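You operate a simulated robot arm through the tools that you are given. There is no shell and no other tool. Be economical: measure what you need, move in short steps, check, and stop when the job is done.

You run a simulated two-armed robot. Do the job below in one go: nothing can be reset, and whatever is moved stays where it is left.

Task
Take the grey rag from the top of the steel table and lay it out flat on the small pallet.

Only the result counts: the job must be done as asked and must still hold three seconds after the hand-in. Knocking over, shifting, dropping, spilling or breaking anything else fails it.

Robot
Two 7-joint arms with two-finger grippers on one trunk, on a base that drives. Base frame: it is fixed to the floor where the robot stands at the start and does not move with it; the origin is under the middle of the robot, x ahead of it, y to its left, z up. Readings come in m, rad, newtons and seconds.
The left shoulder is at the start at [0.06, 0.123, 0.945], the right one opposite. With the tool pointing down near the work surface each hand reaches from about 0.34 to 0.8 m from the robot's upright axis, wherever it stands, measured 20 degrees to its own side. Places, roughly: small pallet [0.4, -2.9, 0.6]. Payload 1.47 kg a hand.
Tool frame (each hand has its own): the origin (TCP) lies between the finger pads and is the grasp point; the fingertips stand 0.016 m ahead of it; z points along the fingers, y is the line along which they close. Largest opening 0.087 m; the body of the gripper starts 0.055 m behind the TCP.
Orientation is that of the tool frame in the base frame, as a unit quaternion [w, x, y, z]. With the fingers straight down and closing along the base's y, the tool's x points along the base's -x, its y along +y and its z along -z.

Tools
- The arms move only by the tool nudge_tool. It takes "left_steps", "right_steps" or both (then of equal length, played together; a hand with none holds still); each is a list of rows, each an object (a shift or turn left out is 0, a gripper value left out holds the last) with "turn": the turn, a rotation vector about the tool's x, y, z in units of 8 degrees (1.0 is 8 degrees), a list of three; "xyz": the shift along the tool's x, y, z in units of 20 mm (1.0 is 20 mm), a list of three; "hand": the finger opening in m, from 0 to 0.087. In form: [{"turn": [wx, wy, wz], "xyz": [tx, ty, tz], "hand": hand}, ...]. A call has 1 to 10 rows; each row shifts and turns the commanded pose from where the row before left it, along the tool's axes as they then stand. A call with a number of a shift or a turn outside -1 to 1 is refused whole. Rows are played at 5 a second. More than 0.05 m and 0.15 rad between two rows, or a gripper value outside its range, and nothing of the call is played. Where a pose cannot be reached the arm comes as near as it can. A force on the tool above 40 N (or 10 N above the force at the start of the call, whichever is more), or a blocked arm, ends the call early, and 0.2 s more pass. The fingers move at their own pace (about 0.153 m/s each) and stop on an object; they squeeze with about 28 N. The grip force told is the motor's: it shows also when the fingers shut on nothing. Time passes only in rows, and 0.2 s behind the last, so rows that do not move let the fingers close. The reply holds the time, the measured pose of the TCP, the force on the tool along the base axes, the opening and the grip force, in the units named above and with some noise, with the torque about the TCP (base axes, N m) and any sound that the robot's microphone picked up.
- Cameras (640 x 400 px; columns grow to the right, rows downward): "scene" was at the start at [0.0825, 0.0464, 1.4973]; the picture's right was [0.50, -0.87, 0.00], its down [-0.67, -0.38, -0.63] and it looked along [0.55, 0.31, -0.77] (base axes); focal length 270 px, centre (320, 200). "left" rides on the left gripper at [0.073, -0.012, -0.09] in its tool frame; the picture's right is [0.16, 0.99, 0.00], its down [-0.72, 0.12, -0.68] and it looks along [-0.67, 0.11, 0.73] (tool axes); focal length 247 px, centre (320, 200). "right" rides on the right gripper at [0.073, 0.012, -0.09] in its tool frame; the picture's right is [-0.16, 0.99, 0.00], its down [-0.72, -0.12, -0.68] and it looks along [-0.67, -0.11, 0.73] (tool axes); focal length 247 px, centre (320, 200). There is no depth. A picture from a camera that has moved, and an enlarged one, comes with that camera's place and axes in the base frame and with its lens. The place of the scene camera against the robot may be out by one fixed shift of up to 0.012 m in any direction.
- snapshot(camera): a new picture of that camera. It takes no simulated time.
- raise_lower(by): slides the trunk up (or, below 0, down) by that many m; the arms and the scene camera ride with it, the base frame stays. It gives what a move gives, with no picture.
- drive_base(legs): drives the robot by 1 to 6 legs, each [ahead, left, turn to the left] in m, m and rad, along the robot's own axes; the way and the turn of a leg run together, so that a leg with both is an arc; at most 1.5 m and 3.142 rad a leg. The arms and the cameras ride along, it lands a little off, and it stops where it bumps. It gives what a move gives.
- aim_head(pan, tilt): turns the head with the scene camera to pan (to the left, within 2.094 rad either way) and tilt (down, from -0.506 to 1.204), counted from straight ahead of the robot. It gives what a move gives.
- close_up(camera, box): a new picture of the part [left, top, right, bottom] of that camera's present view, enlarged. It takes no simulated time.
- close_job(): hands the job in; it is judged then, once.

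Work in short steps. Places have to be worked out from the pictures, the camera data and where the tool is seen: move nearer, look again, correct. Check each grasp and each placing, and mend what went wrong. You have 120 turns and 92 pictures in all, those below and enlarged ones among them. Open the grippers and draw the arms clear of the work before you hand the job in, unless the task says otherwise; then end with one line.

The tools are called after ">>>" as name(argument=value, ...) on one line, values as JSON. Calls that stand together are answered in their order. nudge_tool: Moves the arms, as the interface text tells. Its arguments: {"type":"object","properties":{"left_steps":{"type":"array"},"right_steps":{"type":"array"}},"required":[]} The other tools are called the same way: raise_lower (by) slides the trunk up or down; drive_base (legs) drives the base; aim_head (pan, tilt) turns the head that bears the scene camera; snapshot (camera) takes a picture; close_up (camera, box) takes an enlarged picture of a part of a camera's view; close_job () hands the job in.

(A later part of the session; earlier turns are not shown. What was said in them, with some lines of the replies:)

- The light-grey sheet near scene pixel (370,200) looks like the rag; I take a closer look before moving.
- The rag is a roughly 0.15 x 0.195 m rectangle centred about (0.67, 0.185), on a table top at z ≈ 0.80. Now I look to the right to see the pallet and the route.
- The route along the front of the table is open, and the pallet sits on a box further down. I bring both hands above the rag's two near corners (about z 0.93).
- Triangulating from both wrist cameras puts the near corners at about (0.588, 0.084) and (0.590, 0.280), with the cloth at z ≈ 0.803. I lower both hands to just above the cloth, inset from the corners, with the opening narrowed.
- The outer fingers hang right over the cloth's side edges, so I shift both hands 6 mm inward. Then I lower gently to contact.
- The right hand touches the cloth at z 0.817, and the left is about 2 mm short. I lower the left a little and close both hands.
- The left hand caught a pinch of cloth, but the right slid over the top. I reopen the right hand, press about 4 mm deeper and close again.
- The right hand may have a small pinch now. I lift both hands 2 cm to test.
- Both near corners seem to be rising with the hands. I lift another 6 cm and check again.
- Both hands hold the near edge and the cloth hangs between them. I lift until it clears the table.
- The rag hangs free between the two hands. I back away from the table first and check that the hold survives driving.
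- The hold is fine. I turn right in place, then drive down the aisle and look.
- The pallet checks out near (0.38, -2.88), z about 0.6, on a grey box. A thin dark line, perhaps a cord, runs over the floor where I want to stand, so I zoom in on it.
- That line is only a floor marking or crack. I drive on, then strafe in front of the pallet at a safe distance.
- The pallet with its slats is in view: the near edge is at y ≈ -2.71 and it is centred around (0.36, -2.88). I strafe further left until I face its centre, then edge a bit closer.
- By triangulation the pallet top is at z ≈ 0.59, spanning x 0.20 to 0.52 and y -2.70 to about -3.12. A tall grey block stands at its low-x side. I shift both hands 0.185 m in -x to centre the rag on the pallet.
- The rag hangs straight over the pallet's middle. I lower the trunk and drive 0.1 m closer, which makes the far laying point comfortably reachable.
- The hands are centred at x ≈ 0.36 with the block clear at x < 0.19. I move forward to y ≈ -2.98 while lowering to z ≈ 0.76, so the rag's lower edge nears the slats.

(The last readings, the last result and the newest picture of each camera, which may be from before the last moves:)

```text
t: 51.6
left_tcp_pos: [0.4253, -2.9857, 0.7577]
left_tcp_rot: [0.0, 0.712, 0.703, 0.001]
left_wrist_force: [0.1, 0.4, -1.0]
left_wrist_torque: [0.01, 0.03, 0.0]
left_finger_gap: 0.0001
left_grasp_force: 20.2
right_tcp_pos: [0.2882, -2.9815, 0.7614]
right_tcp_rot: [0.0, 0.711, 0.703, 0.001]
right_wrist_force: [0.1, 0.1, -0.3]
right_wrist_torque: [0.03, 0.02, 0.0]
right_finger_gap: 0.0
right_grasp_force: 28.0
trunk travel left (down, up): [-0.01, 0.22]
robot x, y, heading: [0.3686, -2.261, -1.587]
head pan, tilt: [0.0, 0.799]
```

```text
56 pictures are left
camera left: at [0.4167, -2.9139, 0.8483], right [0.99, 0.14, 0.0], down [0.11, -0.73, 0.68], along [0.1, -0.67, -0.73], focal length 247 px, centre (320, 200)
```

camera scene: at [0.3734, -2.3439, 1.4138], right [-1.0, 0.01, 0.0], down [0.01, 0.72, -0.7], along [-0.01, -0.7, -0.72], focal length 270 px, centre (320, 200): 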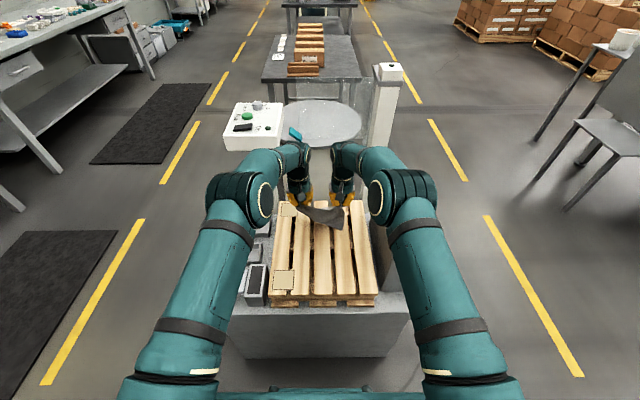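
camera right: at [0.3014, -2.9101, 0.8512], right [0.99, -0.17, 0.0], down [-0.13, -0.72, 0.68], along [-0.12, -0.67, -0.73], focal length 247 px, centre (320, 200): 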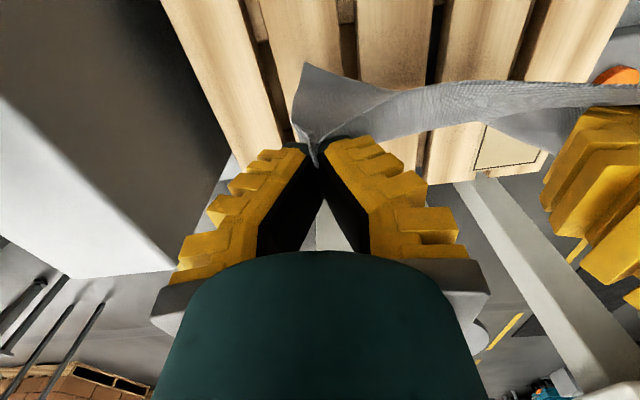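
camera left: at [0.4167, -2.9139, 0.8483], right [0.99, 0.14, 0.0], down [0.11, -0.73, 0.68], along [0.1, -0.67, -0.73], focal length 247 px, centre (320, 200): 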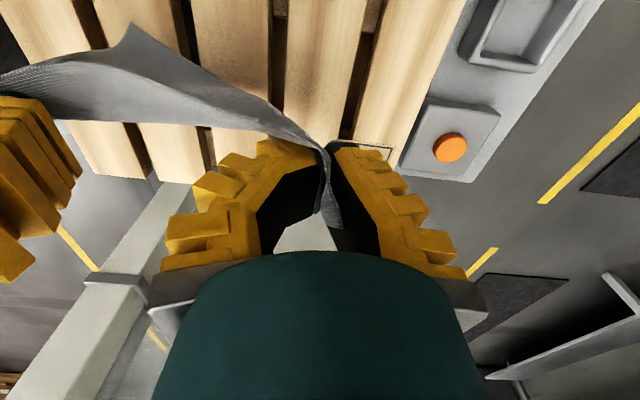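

I zoom in on how the rag hangs before touching down.

>>> close_up(camera="scene", box=[260, 160, 400, 260])

```text
4.00 times, centred on (330, 210) of scene
camera zoom: at [0.3734, -2.3439, 1.4138], right [-1.0, 0.01, 0.0], down [0.01, 0.72, -0.7], along [-0.01, -0.7, -0.72], focal length 1081 px, centre (280, 160)
```

zoom: 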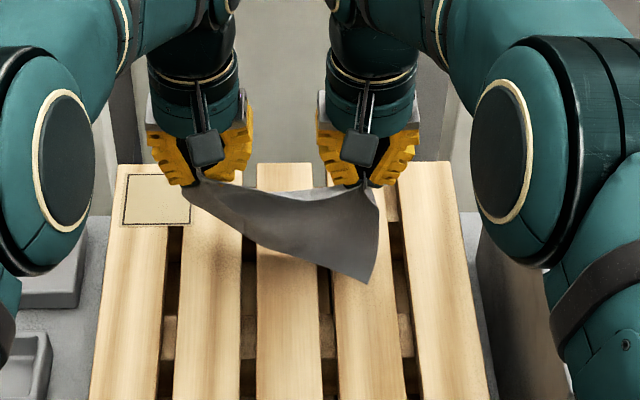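

The right side hangs straight, but the left far corner is curled behind the left hand. I lay it in a drag: lower while pulling toward the robot along the slats, so the trailing cloth straightens out.

>>> nudge_tool(left_steps=[{"xyz": [0, 0, 0.8]}, {"xyz": [0, 0, 0.8]}, {"xyz": [0.3, 0, 0.9]}, {"xyz": [0.6, 0, 0.9]}, {"xyz": [0.8, 0, 0.9]}, {"xyz": [0.9, 0, 0.7]}, {}], right_steps=[{"xyz": [0, 0, 0.9]}, {"xyz": [0, 0, 0.9]}, {"xyz": [0.3, 0, 0.9]}, {"xyz": [0.6, 0, 0.9]}, {"xyz": [0.8, 0, 0.9]}, {"xyz": [0.9, 0, 0.7]}, {}])

>>> close_up(camera="scene", box=[250, 180, 410, 300])

>>> snapshot(camera="right")

>>> snapshot(camera="left")

```text
t: 53.2
left_tcp_pos: [0.4297, -2.9294, 0.6584]
left_tcp_rot: [0.0, 0.712, 0.702, 0.0]
left_wrist_force: [2.2, -0.2, 2.2]
left_wrist_torque: [-0.02, 0.03, 0.0]
left_finger_gap: 0.0002
left_grasp_force: 21.1
right_tcp_pos: [0.2876, -2.931, 0.6575]
right_tcp_rot: [0.0, 0.712, 0.702, -0.001]
right_wrist_force: [-0.2, 0.8, 0.0]
right_wrist_torque: [0.01, 0.0, 0.02]
right_finger_gap: 0.0
right_grasp_force: 27.7
trunk travel left (down, up): [-0.01, 0.22]
robot x, y, heading: [0.3679, -2.2605, -1.588]
head pan, tilt: [0.0, 0.799]
```

```text
3.33 times, centred on (330, 240) of scene
camera zoom: at [0.3735, -2.3432, 1.4139], right [-1.0, 0.01, 0.0], down [0.01, 0.72, -0.7], along [-0.01, -0.7, -0.72], focal length 901 px, centre (287, 67)
```

zoom: 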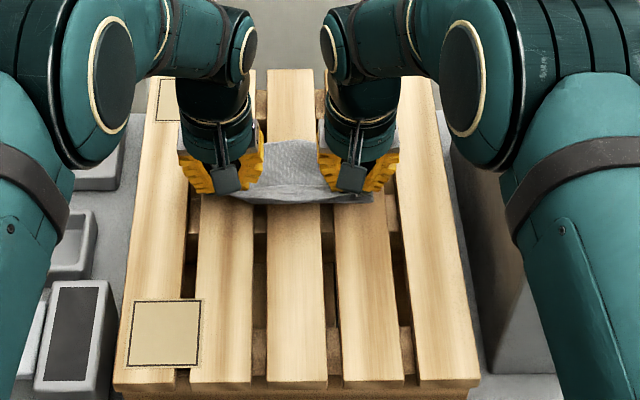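

```text
53 pictures are left
camera right: at [0.3005, -2.8581, 0.7479], right [0.99, -0.17, 0.0], down [-0.13, -0.72, 0.68], along [-0.12, -0.67, -0.73], focal length 247 px, centre (320, 200)
```

right: 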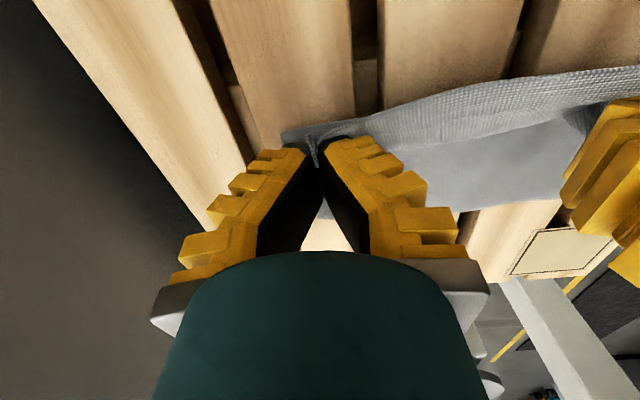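

```text
52 pictures are left
camera left: at [0.4186, -2.8563, 0.7493], right [0.99, 0.15, 0.0], down [0.11, -0.73, 0.68], along [0.1, -0.67, -0.73], focal length 247 px, centre (320, 200)
```

left: 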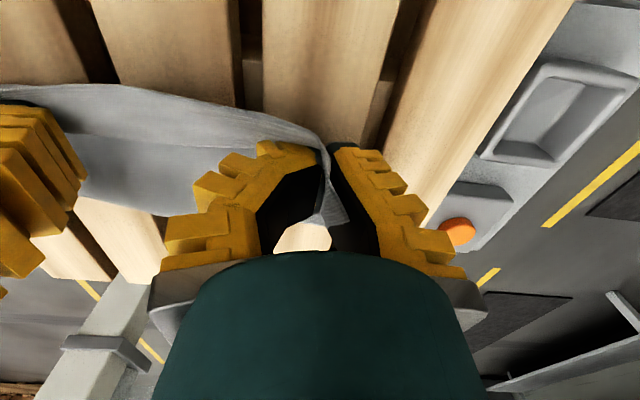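

The rag now trails away from the hands onto the slats as intended. I continue down to the surface while pulling toward the robot.

>>> nudge_tool(left_steps=[{"xyz": [0.8, 0, 0.6]}, {"xyz": [0.8, 0, 0.6]}, {"xyz": [0.8, 0, 0.5]}, {"xyz": [0.8, 0, 0.4]}, {"xyz": [0.8, 0, 0.1]}, {}], right_steps=[{"xyz": [0.8, 0, 0.6]}, {"xyz": [0.8, 0, 0.6]}, {"xyz": [0.8, 0, 0.5]}, {"xyz": [0.8, 0, 0.4]}, {"xyz": [0.8, 0, 0.1]}, {}])

>>> close_up(camera="scene", box=[250, 180, 410, 300])

>>> snapshot(camera="right")

>>> snapshot(camera="left")

```text
t: 54.0
left_tcp_pos: [0.4301, -2.8932, 0.6363]
left_tcp_rot: [0.007, 0.711, 0.704, -0.007]
left_wrist_force: [1.0, 0.1, 2.1]
left_wrist_torque: [0.03, 0.05, 0.03]
left_finger_gap: 0.0002
left_grasp_force: 25.6
right_tcp_pos: [0.2878, -2.8927, 0.6357]
right_tcp_rot: [0.01, 0.712, 0.702, -0.007]
right_wrist_force: [-0.6, 2.6, 17.7]
right_wrist_torque: [-0.01, -0.06, -0.01]
right_finger_gap: 0.0
right_grasp_force: 27.6
trunk travel left (down, up): [-0.01, 0.22]
robot x, y, heading: [0.3668, -2.2589, -1.581]
head pan, tilt: [0.0, 0.799]
stopped in row 3 (right hand): the force on the tool passed its limit at 47 N (the readings are from after the stop); the commanded pose is now the measured one
```

```text
3.33 times, centred on (330, 240) of scene
camera zoom: at [0.3734, -2.3403, 1.4144], right [-1.0, 0.01, 0.0], down [0.01, 0.72, -0.7], along [-0.01, -0.7, -0.72], focal length 901 px, centre (287, 67)
```

zoom: 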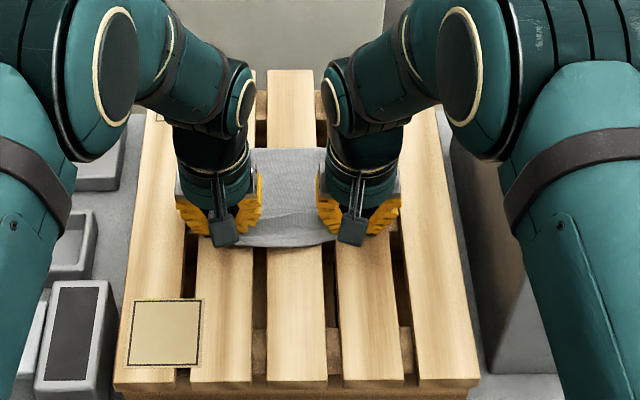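

```text
50 pictures are left
camera right: at [0.3007, -2.819, 0.7234], right [0.99, -0.17, 0.01], down [-0.13, -0.71, 0.7], along [-0.11, -0.69, -0.72], focal length 247 px, centre (320, 200)
```

right: 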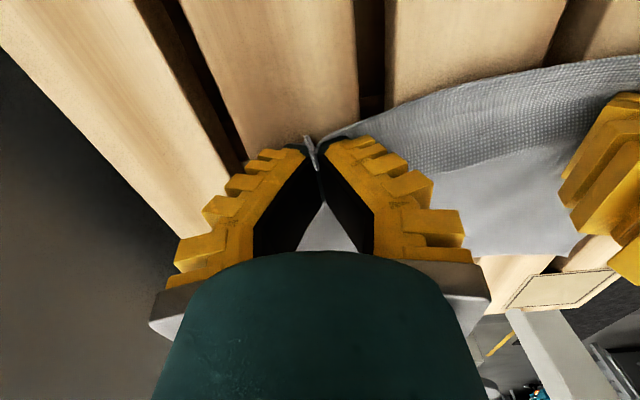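

```text
49 pictures are left
camera left: at [0.4206, -2.8188, 0.724], right [0.99, 0.15, 0.0], down [0.11, -0.71, 0.69], along [0.1, -0.69, -0.72], focal length 247 px, centre (320, 200)
```

left: 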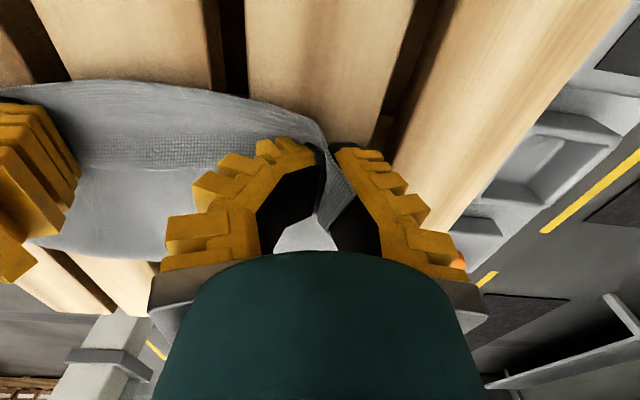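

The right fingertips touched wood, so the slat tops are at about z 0.62. I raise 3 mm and keep pulling toward the robot to draw the rag out.

>>> nudge_tool(left_steps=[{"xyz": [0, 0, -0.1]}, {"xyz": [0.5, 0, 0]}, {"xyz": [0.6, 0, 0]}, {"xyz": [0.6, 0, 0]}, {"xyz": [0.6, 0, 0]}, {}], right_steps=[{"xyz": [0, 0, -0.2]}, {"xyz": [0.5, 0, 0]}, {"xyz": [0.6, 0, 0]}, {"xyz": [0.6, 0, 0]}, {"xyz": [0.6, 0, 0]}, {}])

>>> close_up(camera="scene", box=[250, 180, 410, 300])

>>> snapshot(camera="right")

>>> snapshot(camera="left")

```text
t: 55.4
left_tcp_pos: [0.4303, -2.8476, 0.6347]
left_tcp_rot: [0.006, 0.711, 0.703, -0.007]
left_wrist_force: [2.0, -9.6, 12.8]
left_wrist_torque: [-0.03, -0.15, -0.1]
left_finger_gap: 0.0004
left_grasp_force: 28.5
right_tcp_pos: [0.2891, -2.8458, 0.6358]
right_tcp_rot: [0.008, 0.712, 0.702, -0.005]
right_wrist_force: [0.1, -1.7, 18.3]
right_wrist_torque: [-0.06, -0.05, -0.01]
right_finger_gap: 0.0002
right_grasp_force: 28.2
trunk travel left (down, up): [-0.01, 0.22]
robot x, y, heading: [0.365, -2.2614, -1.581]
head pan, tilt: [0.0, 0.799]
```

```text
3.33 times, centred on (330, 240) of scene
camera zoom: at [0.3738, -2.3419, 1.4141], right [-1.0, 0.01, 0.0], down [0.01, 0.72, -0.7], along [-0.01, -0.7, -0.72], focal length 901 px, centre (287, 67)
```

zoom: 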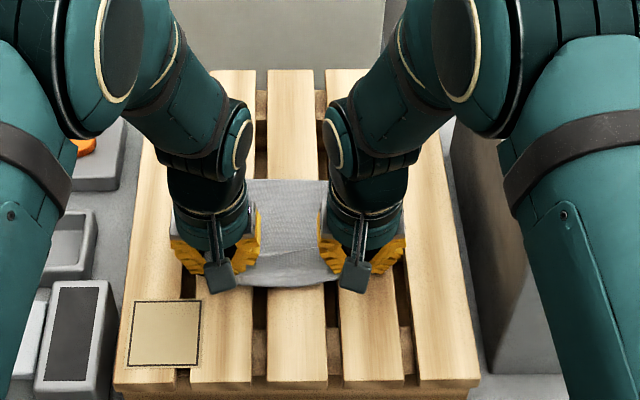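

```text
47 pictures are left
camera right: at [0.3015, -2.7727, 0.7237], right [0.99, -0.17, 0.01], down [-0.13, -0.71, 0.69], along [-0.11, -0.68, -0.72], focal length 247 px, centre (320, 200)
```

right: 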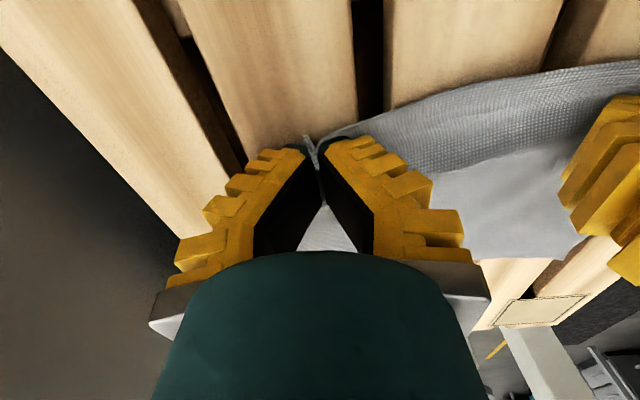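

```text
46 pictures are left
camera left: at [0.422, -2.7734, 0.7239], right [0.99, 0.15, 0.0], down [0.11, -0.71, 0.69], along [0.1, -0.69, -0.72], focal length 247 px, centre (320, 200)
```

left: 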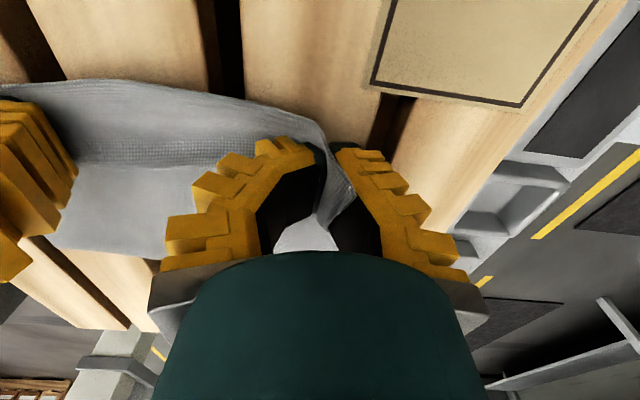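

The rag now trails well from y ≈ -2.98 to the hands at -2.845. I relieve the pressure by raising slightly, spread the left hand 10 mm to take up slack, then open both hands a little.

>>> nudge_tool(left_steps=[{"xyz": [0, 0.25, -0.15]}, {"xyz": [0, 0.25, 0]}, {}, {"hand": 0.012}, {"hand": 0.025}, {}, {}], right_steps=[{"xyz": [0, 0, -0.15]}, {"xyz": [0, -0.1, 0]}, {}, {"hand": 0.012}, {"hand": 0.025}, {}, {}])

>>> snapshot(camera="right")

>>> snapshot(camera="left")

```text
t: 57.0
left_tcp_pos: [0.4405, -2.8471, 0.6365]
left_tcp_rot: [0.005, 0.711, 0.703, -0.006]
left_wrist_force: [-0.1, -0.7, 3.6]
left_wrist_torque: [0.03, 0.07, -0.02]
left_finger_gap: 0.0311
left_grasp_force: 4.0
right_tcp_pos: [0.2871, -2.8465, 0.6375]
right_tcp_rot: [0.008, 0.711, 0.703, -0.006]
right_wrist_force: [-0.5, -0.1, 1.0]
right_wrist_torque: [0.0, 0.0, 0.02]
right_finger_gap: 0.0312
right_grasp_force: 4.2
trunk travel left (down, up): [-0.01, 0.22]
robot x, y, heading: [0.3675, -2.2604, -1.586]
head pan, tilt: [0.0, 0.799]
```

```text
45 pictures are left
camera right: at [0.2998, -2.7731, 0.7261], right [0.99, -0.17, 0.01], down [-0.13, -0.71, 0.69], along [-0.11, -0.68, -0.72], focal length 247 px, centre (320, 200)
```

right: 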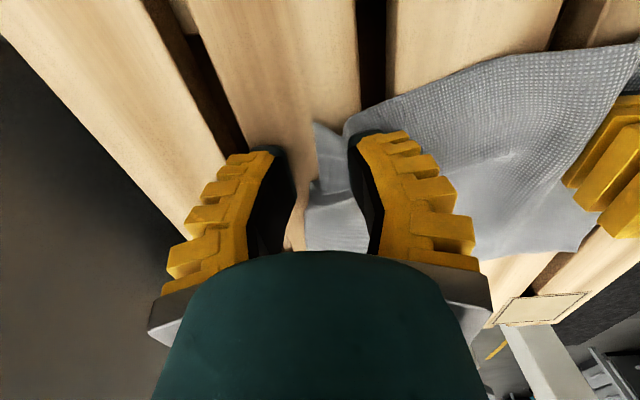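

```text
44 pictures are left
camera left: at [0.4316, -2.7742, 0.7258], right [0.99, 0.15, 0.0], down [0.11, -0.71, 0.69], along [0.1, -0.68, -0.72], focal length 247 px, centre (320, 200)
```

left: 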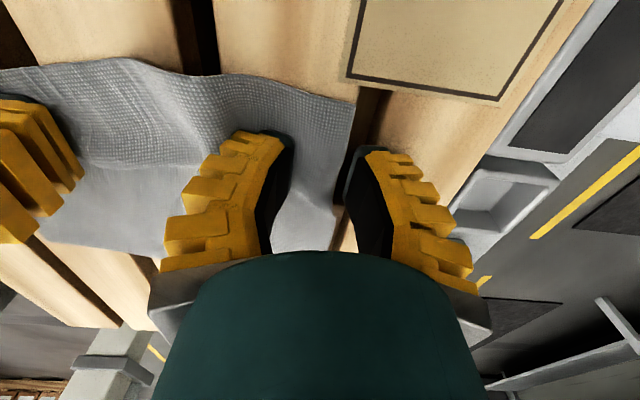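

Both hands have let go and the rag lies spread. I lift both hands straight up and look.

>>> nudge_tool(left_steps=[{"xyz": [0, 0, -0.5]}, {"xyz": [0, 0, -0.9]}, {"xyz": [0, 0, -0.9]}, {"xyz": [0, 0, -0.9]}, {"xyz": [0, 0, -0.9]}, {"xyz": [0.5, 0.5, -0.9]}, {"xyz": [1, 1, -0.5]}, {"xyz": [1, 1, -0.5]}, {"xyz": [1, 1, 0]}, {"xyz": [1, 1, 0]}], right_steps=[{"xyz": [0, 0, -0.5]}, {"xyz": [0, 0, -0.9]}, {"xyz": [0, 0, -0.9]}, {"xyz": [0, 0, -0.9]}, {"xyz": [0, 0, -0.9]}, {"xyz": [0.5, 0, -0.9]}, {"xyz": [1, 0, -0.9]}, {"xyz": [1, 0, -0.9]}, {"xyz": [1, 0, -0.9]}, {"xyz": [1, 0, -0.9]}])

>>> snapshot(camera="right")

>>> snapshot(camera="left")

>>> close_up(camera="scene", box=[250, 180, 410, 300])

```text
t: 59.2
left_tcp_pos: [0.5312, -2.7572, 0.7557]
left_tcp_rot: [0.006, 0.711, 0.703, -0.006]
left_wrist_force: [0.0, -0.4, -0.1]
left_wrist_torque: [-0.04, 0.01, -0.02]
left_finger_gap: 0.031
left_grasp_force: 4.9
right_tcp_pos: [0.2842, -2.7504, 0.808]
right_tcp_rot: [0.008, 0.711, 0.703, -0.006]
right_wrist_force: [-0.6, -0.5, -0.4]
right_wrist_torque: [-0.03, 0.02, -0.02]
right_finger_gap: 0.0312
right_grasp_force: 4.9
trunk travel left (down, up): [-0.01, 0.22]
robot x, y, heading: [0.3699, -2.2592, -1.586]
head pan, tilt: [0.0, 0.799]
```

```text
43 pictures are left
camera right: at [0.2967, -2.6771, 0.8961], right [0.99, -0.17, 0.01], down [-0.13, -0.71, 0.69], along [-0.11, -0.68, -0.72], focal length 247 px, centre (320, 200)
```

right: 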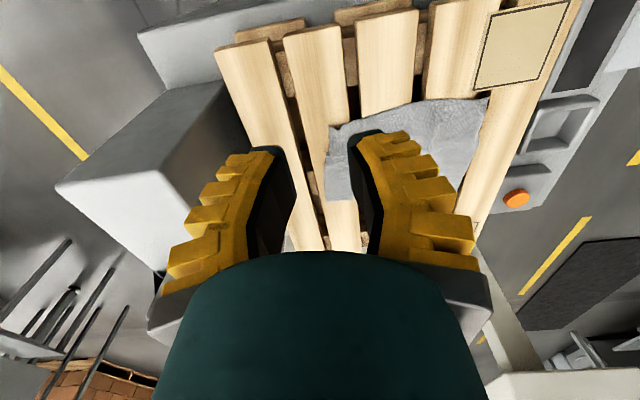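

```text
42 pictures are left
camera left: at [0.5233, -2.6837, 0.8451], right [0.99, 0.15, 0.0], down [0.11, -0.71, 0.69], along [0.1, -0.68, -0.72], focal length 247 px, centre (320, 200)
```

left: 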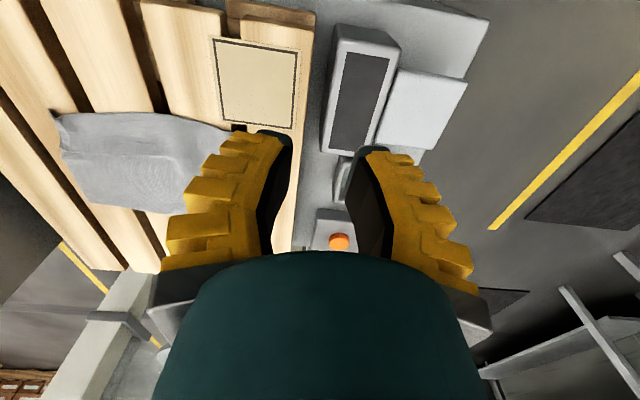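

```text
3.33 times, centred on (330, 240) of scene
camera zoom: at [0.3738, -2.3427, 1.414], right [-1.0, 0.01, 0.0], down [0.01, 0.72, -0.7], along [-0.01, -0.7, -0.72], focal length 901 px, centre (287, 67)
```

zoom: 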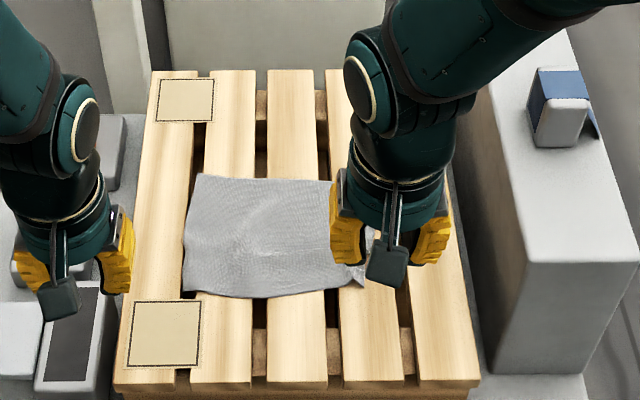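

The rag lies mostly flat; only the right side is hidden by the hand. I raise and withdraw both hands for a clear view.

>>> nudge_tool(left_steps=[{"xyz": [0, 0, -1]}, {"xyz": [0, 0, -1]}, {"xyz": [0, 0, -1]}, {"xyz": [0.6, 0.3, -1]}, {"xyz": [0.6, 0.3, -1]}, {"xyz": [0.6, 0.3, -1]}, {"xyz": [0.6, 0.3, -1]}, {"xyz": [0.6, 0.3, -1]}, {"xyz": [0.6, 0.3, 0]}], right_steps=[{"xyz": [0, 0, -1]}, {"xyz": [0, 0, -1]}, {"xyz": [0, 0, -1]}, {"xyz": [0.6, 0, -1]}, {"xyz": [0.6, -0.9, -1]}, {"xyz": [0.6, -0.9, -1]}, {"xyz": [0.6, -0.9, 0]}, {"xyz": [0.6, -0.9, 0]}, {"xyz": [0.6, -0.9, 0]}])

>>> close_up(camera="scene", box=[250, 180, 410, 300])

>>> snapshot(camera="scene")

```text
t: 61.2
left_tcp_pos: [0.5675, -2.6803, 0.9147]
left_tcp_rot: [0.005, 0.712, 0.702, -0.006]
left_wrist_force: [0.3, 0.8, -0.4]
left_wrist_torque: [0.0, -0.03, 0.03]
left_finger_gap: 0.0311
left_grasp_force: 4.8
right_tcp_pos: [0.1995, -2.6763, 0.928]
right_tcp_rot: [0.009, 0.712, 0.702, -0.005]
right_wrist_force: [0.7, 0.0, -0.9]
right_wrist_torque: [0.01, -0.01, 0.0]
right_finger_gap: 0.0311
right_grasp_force: 4.0
trunk travel left (down, up): [-0.01, 0.22]
robot x, y, heading: [0.3711, -2.2628, -1.58]
head pan, tilt: [0.0, 0.799]
```

```text
3.33 times, centred on (330, 240) of scene
camera zoom: at [0.3734, -2.3432, 1.414], right [-1.0, 0.01, 0.0], down [0.01, 0.72, -0.7], along [-0.01, -0.7, -0.72], focal length 901 px, centre (287, 67)
```

zoom: 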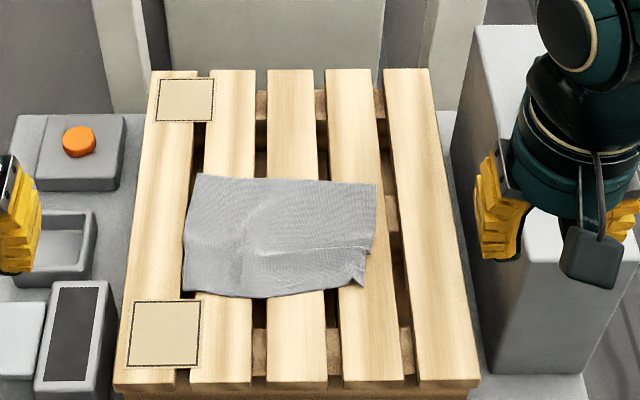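

```text
39 pictures are left
camera scene: at [0.3734, -2.3432, 1.414], right [-1.0, 0.01, 0.0], down [0.01, 0.72, -0.7], along [-0.01, -0.7, -0.72], focal length 270 px, centre (320, 200)
```

scene: 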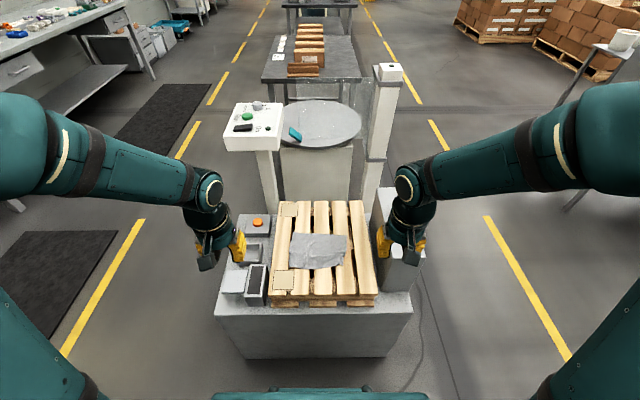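

Spread size is about 0.14 x 0.18–0.195 m, close to the full rag, with a small crease at the near-right corner. I zoom in on it.

>>> close_up(camera="scene", box=[285, 220, 355, 265])

>>> snapshot(camera="right")

```text
8.89 times, centred on (320, 242) of scene
camera zoom: at [0.3734, -2.3432, 1.414], right [-1.0, 0.01, 0.0], down [0.01, 0.72, -0.7], along [-0.01, -0.7, -0.72], focal length 2402 px, centre (320, -178)
```

zoom: 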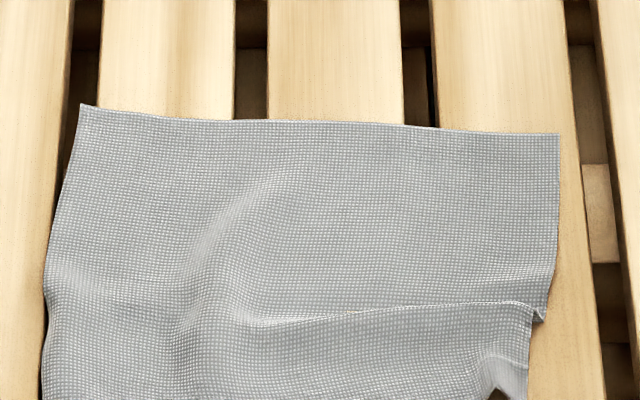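

```text
37 pictures are left
camera right: at [0.2114, -2.604, 1.0176], right [0.99, -0.17, 0.01], down [-0.13, -0.71, 0.69], along [-0.11, -0.68, -0.72], focal length 247 px, centre (320, 200)
```

right: 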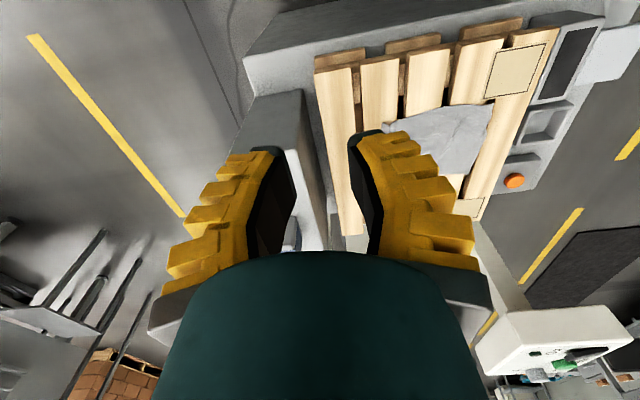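

The near-right corner lost about 2 cm to a small pleat. I'll smooth it by pressing closed right fingertips lightly on the near strip and drawing it toward the robot; first I position above it.

>>> nudge_tool(right_steps=[{"xyz": [-0.8, 0.85, 0.4], "hand": 0.0}, {"xyz": [-0.8, 0.85, 0.4]}, {"xyz": [-0.8, 0.85, 0.4]}, {"xyz": [-0.8, 0.85, 0.4]}, {"xyz": [-0.8, 0.85, 0.4]}, {"xyz": [-0.8, 0.85, 0.4]}, {"xyz": [-0.85, 0, 1]}, {"xyz": [-0.85, 0, 1]}, {"xyz": [-0.85, 0, 1]}, {"xyz": [-0.85, 0, 1]}])

>>> nudge_tool(right_steps=[{"xyz": [0, 0, 1]}, {"xyz": [0, 0, 1]}, {"xyz": [0, 0, 1]}, {"xyz": [0, 0, 1]}, {"xyz": [0, 0, 1]}, {"xyz": [0, 0, 1]}, {"xyz": [0, 0, 0.8]}, {}])

>>> close_up(camera="scene", box=[270, 200, 380, 280])

>>> snapshot(camera="right")

```text
t: 63.4
left_tcp_pos: [0.567, -2.6808, 0.9143]
left_tcp_rot: [0.005, 0.711, 0.703, -0.006]
left_wrist_force: [0.0, -0.7, 0.0]
left_wrist_torque: [0.01, 0.0, -0.01]
left_finger_gap: 0.0311
left_grasp_force: 4.8
right_tcp_pos: [0.2987, -2.8441, 0.8001]
right_tcp_rot: [0.007, 0.712, 0.702, -0.005]
right_wrist_force: [-0.6, -0.1, 0.0]
right_wrist_torque: [-0.02, 0.0, 0.02]
right_finger_gap: 0.0
right_grasp_force: 27.9
trunk travel left (down, up): [-0.01, 0.22]
robot x, y, heading: [0.3688, -2.2611, -1.586]
head pan, tilt: [0.0, 0.799]
```

```text
t: 65.2
left_tcp_pos: [0.5679, -2.6816, 0.9145]
left_tcp_rot: [0.004, 0.711, 0.703, -0.006]
left_wrist_force: [0.4, -0.1, -0.2]
left_wrist_torque: [-0.04, 0.01, -0.01]
left_finger_gap: 0.0311
left_grasp_force: 4.7
right_tcp_pos: [0.2979, -2.8484, 0.6662]
right_tcp_rot: [0.007, 0.713, 0.701, -0.006]
right_wrist_force: [-0.1, -0.4, -0.3]
right_wrist_torque: [0.02, -0.03, -0.05]
right_finger_gap: 0.0
right_grasp_force: 28.3
trunk travel left (down, up): [-0.01, 0.22]
robot x, y, heading: [0.3682, -2.26, -1.58]
head pan, tilt: [0.0, 0.799]
```

```text
5.00 times, centred on (325, 240) of scene
camera zoom: at [0.3735, -2.3434, 1.414], right [-1.0, 0.01, 0.0], down [0.01, 0.72, -0.7], along [-0.01, -0.7, -0.72], focal length 1351 px, centre (295, 0)
```

zoom: 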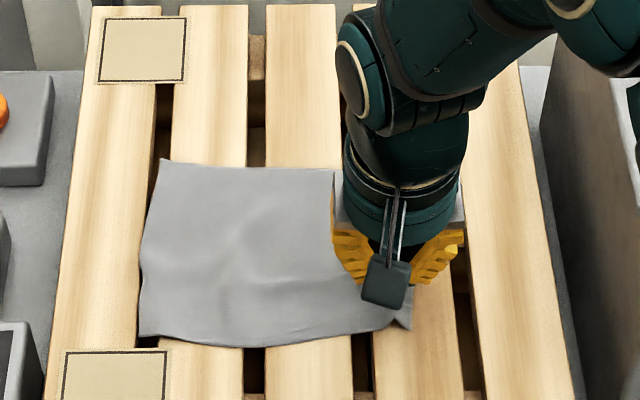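

```text
35 pictures are left
camera right: at [0.3096, -2.7743, 0.7542], right [0.99, -0.17, 0.01], down [-0.13, -0.71, 0.69], along [-0.11, -0.68, -0.72], focal length 247 px, centre (320, 200)
```

right: 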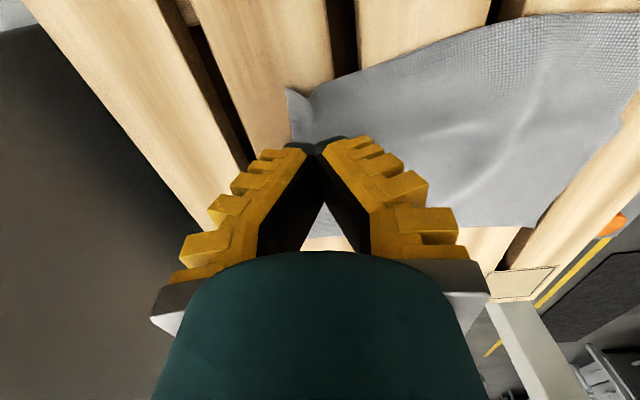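

The fingertips hover over the pleat by the near-right corner. I shift slightly nearer, touch down and draw 2 cm toward the robot and a bit outward, then lift.

>>> nudge_tool(right_steps=[{"xyz": [0.4, 0.2, 0.6]}, {"xyz": [0, 0, 0.6]}, {"xyz": [0, 0, 0.2]}, {"xyz": [0, 0, 0.15]}, {"xyz": [0.25, -0.1, 0]}, {"xyz": [0.25, -0.1, 0]}, {"xyz": [0.25, -0.1, 0]}, {"xyz": [0.25, -0.1, 0]}, {}])

>>> snapshot(camera="right")

```text
t: 67.2
left_tcp_pos: [0.5663, -2.6811, 0.9152]
left_tcp_rot: [0.006, 0.711, 0.703, -0.007]
left_wrist_force: [0.4, 0.5, -0.3]
left_wrist_torque: [0.01, 0.0, 0.02]
left_finger_gap: 0.0313
left_grasp_force: 5.1
right_tcp_pos: [0.2945, -2.821, 0.6352]
right_tcp_rot: [0.009, 0.713, 0.702, -0.005]
right_wrist_force: [2.0, -1.2, 9.2]
right_wrist_torque: [0.03, 0.04, 0.0]
right_finger_gap: 0.0
right_grasp_force: 28.1
trunk travel left (down, up): [-0.01, 0.22]
robot x, y, heading: [0.3678, -2.2597, -1.582]
head pan, tilt: [0.0, 0.799]
```

```text
34 pictures are left
camera right: at [0.3067, -2.7478, 0.7239], right [0.99, -0.17, 0.01], down [-0.13, -0.71, 0.69], along [-0.11, -0.68, -0.72], focal length 247 px, centre (320, 200)
```

right: 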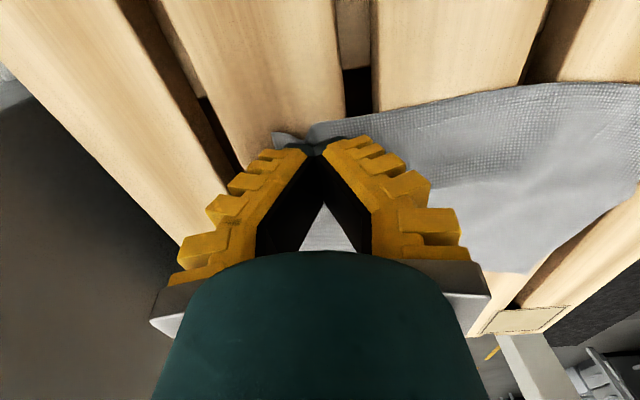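

There is about 9 N of contact and the cloth seems to follow. I lift up and back away to see the result.

>>> nudge_tool(right_steps=[{"xyz": [0.3, -0.1, 0]}, {"xyz": [0, 0, -0.5]}, {"xyz": [0, 0, -1]}, {"xyz": [0, 0, -1]}, {"xyz": [0, 0, -1]}, {"xyz": [0.8, 0, -1]}, {"xyz": [1, 0, -1]}, {"xyz": [1, 0, -1]}, {"xyz": [1, 0, -1]}, {"xyz": [1, 0, -1]}])

>>> nudge_tool(right_steps=[{"xyz": [0.6, 0, -1]}, {"xyz": [0.6, 0, -1]}, {"xyz": [0.6, 0, -1]}, {"xyz": [0.6, -0.9, -1]}, {"xyz": [0.6, -0.9, -1]}, {"xyz": [0.6, -0.9, 0]}, {"xyz": [0.6, -0.9, 0]}, {"xyz": [0, -0.9, 0]}])

>>> close_up(camera="scene", box=[270, 200, 380, 280])

```text
t: 69.4
left_tcp_pos: [0.568, -2.6807, 0.914]
left_tcp_rot: [0.004, 0.712, 0.703, -0.007]
left_wrist_force: [0.3, -0.4, 0.1]
left_wrist_torque: [0.0, 0.01, 0.0]
left_finger_gap: 0.0313
left_grasp_force: 4.4
right_tcp_pos: [0.2938, -2.7159, 0.8015]
right_tcp_rot: [0.008, 0.712, 0.703, -0.006]
right_wrist_force: [0.3, 0.5, -0.1]
right_wrist_torque: [0.0, 0.03, -0.04]
right_finger_gap: 0.0
right_grasp_force: 27.6
trunk travel left (down, up): [-0.01, 0.22]
robot x, y, heading: [0.3706, -2.2607, -1.587]
head pan, tilt: [0.0, 0.799]
```

```text
t: 71.2
left_tcp_pos: [0.5663, -2.6815, 0.9147]
left_tcp_rot: [0.005, 0.712, 0.703, -0.006]
left_wrist_force: [1.0, 0.2, 1.1]
left_wrist_torque: [0.03, 0.0, -0.01]
left_finger_gap: 0.0311
left_grasp_force: 4.6
right_tcp_pos: [0.2028, -2.6312, 0.9008]
right_tcp_rot: [0.008, 0.712, 0.702, -0.006]
right_wrist_force: [-0.6, -0.1, -0.8]
right_wrist_torque: [-0.01, 0.0, 0.0]
right_finger_gap: 0.0
right_grasp_force: 27.8
trunk travel left (down, up): [-0.01, 0.22]
robot x, y, heading: [0.3717, -2.2599, -1.582]
head pan, tilt: [0.0, 0.799]
```

```text
5.00 times, centred on (325, 240) of scene
camera zoom: at [0.3732, -2.3436, 1.4139], right [-1.0, 0.01, 0.0], down [0.01, 0.72, -0.7], along [-0.01, -0.7, -0.72], focal length 1351 px, centre (295, 0)
```

zoom: 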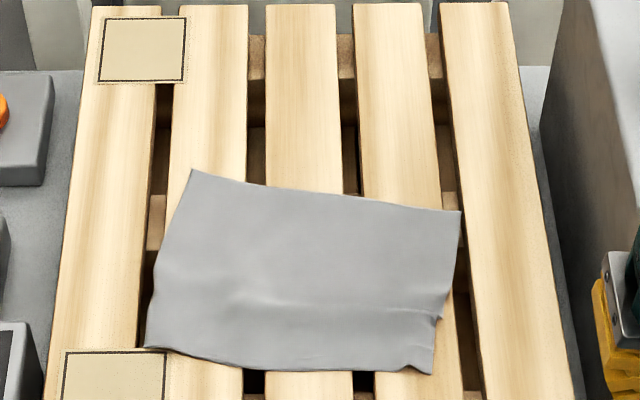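

The pleat is pulled out and the rag lies flat and fully on the pallet (about 0.19 x 0.14 m). I open both grippers and draw the arms further up and back.

>>> nudge_tool(left_steps=[{"xyz": [0.5, 0, -1], "hand": 0.08}, {"xyz": [0.5, 0, -1]}, {"xyz": [0.5, 0, -1]}, {"xyz": [0.5, 0, 0]}, {}, {}], right_steps=[{"xyz": [0.5, 0, -1], "hand": 0.08}, {"xyz": [0.5, 0, -1]}, {"xyz": [0.5, 0, -1]}, {"xyz": [0.5, 0, 0]}, {}, {}])

>>> snapshot(camera="scene")

```text
t: 72.6
left_tcp_pos: [0.5689, -2.6415, 0.9738]
left_tcp_rot: [0.004, 0.711, 0.703, -0.007]
left_wrist_force: [0.0, -0.5, -0.7]
left_wrist_torque: [-0.01, 0.0, 0.0]
left_finger_gap: 0.0818
left_grasp_force: 0.8
right_tcp_pos: [0.2042, -2.5858, 0.9607]
right_tcp_rot: [0.008, 0.712, 0.702, -0.006]
right_wrist_force: [0.5, 0.1, 0.4]
right_wrist_torque: [-0.03, -0.03, -0.03]
right_finger_gap: 0.0817
right_grasp_force: 0.7
trunk travel left (down, up): [-0.01, 0.22]
robot x, y, heading: [0.3725, -2.2615, -1.581]
head pan, tilt: [0.0, 0.799]
```

```text
32 pictures are left
camera scene: at [0.3735, -2.3434, 1.4139], right [-1.0, 0.01, 0.0], down [0.01, 0.72, -0.7], along [-0.01, -0.7, -0.72], focal length 270 px, centre (320, 200)
```

scene: 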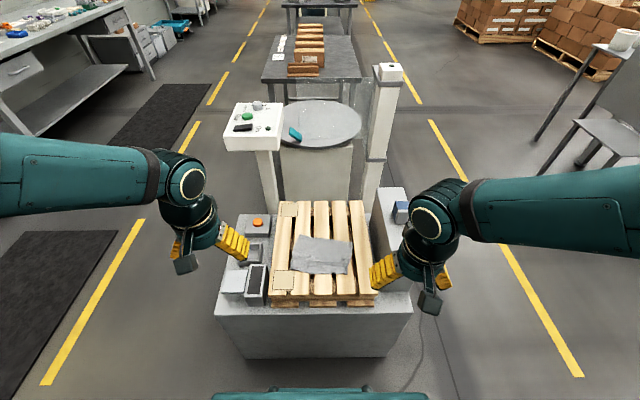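

The rag lies flat on the pallet, both grippers are open and clear, and nothing else has moved. I hand the job in.

>>> close_job()

```text
The job is handed in.
```

I took the grey rag off the steel table and laid it on the small pallet: it is fully on the pallet and flat except for a slight crease near one edge, and nothing else appears to have moved.
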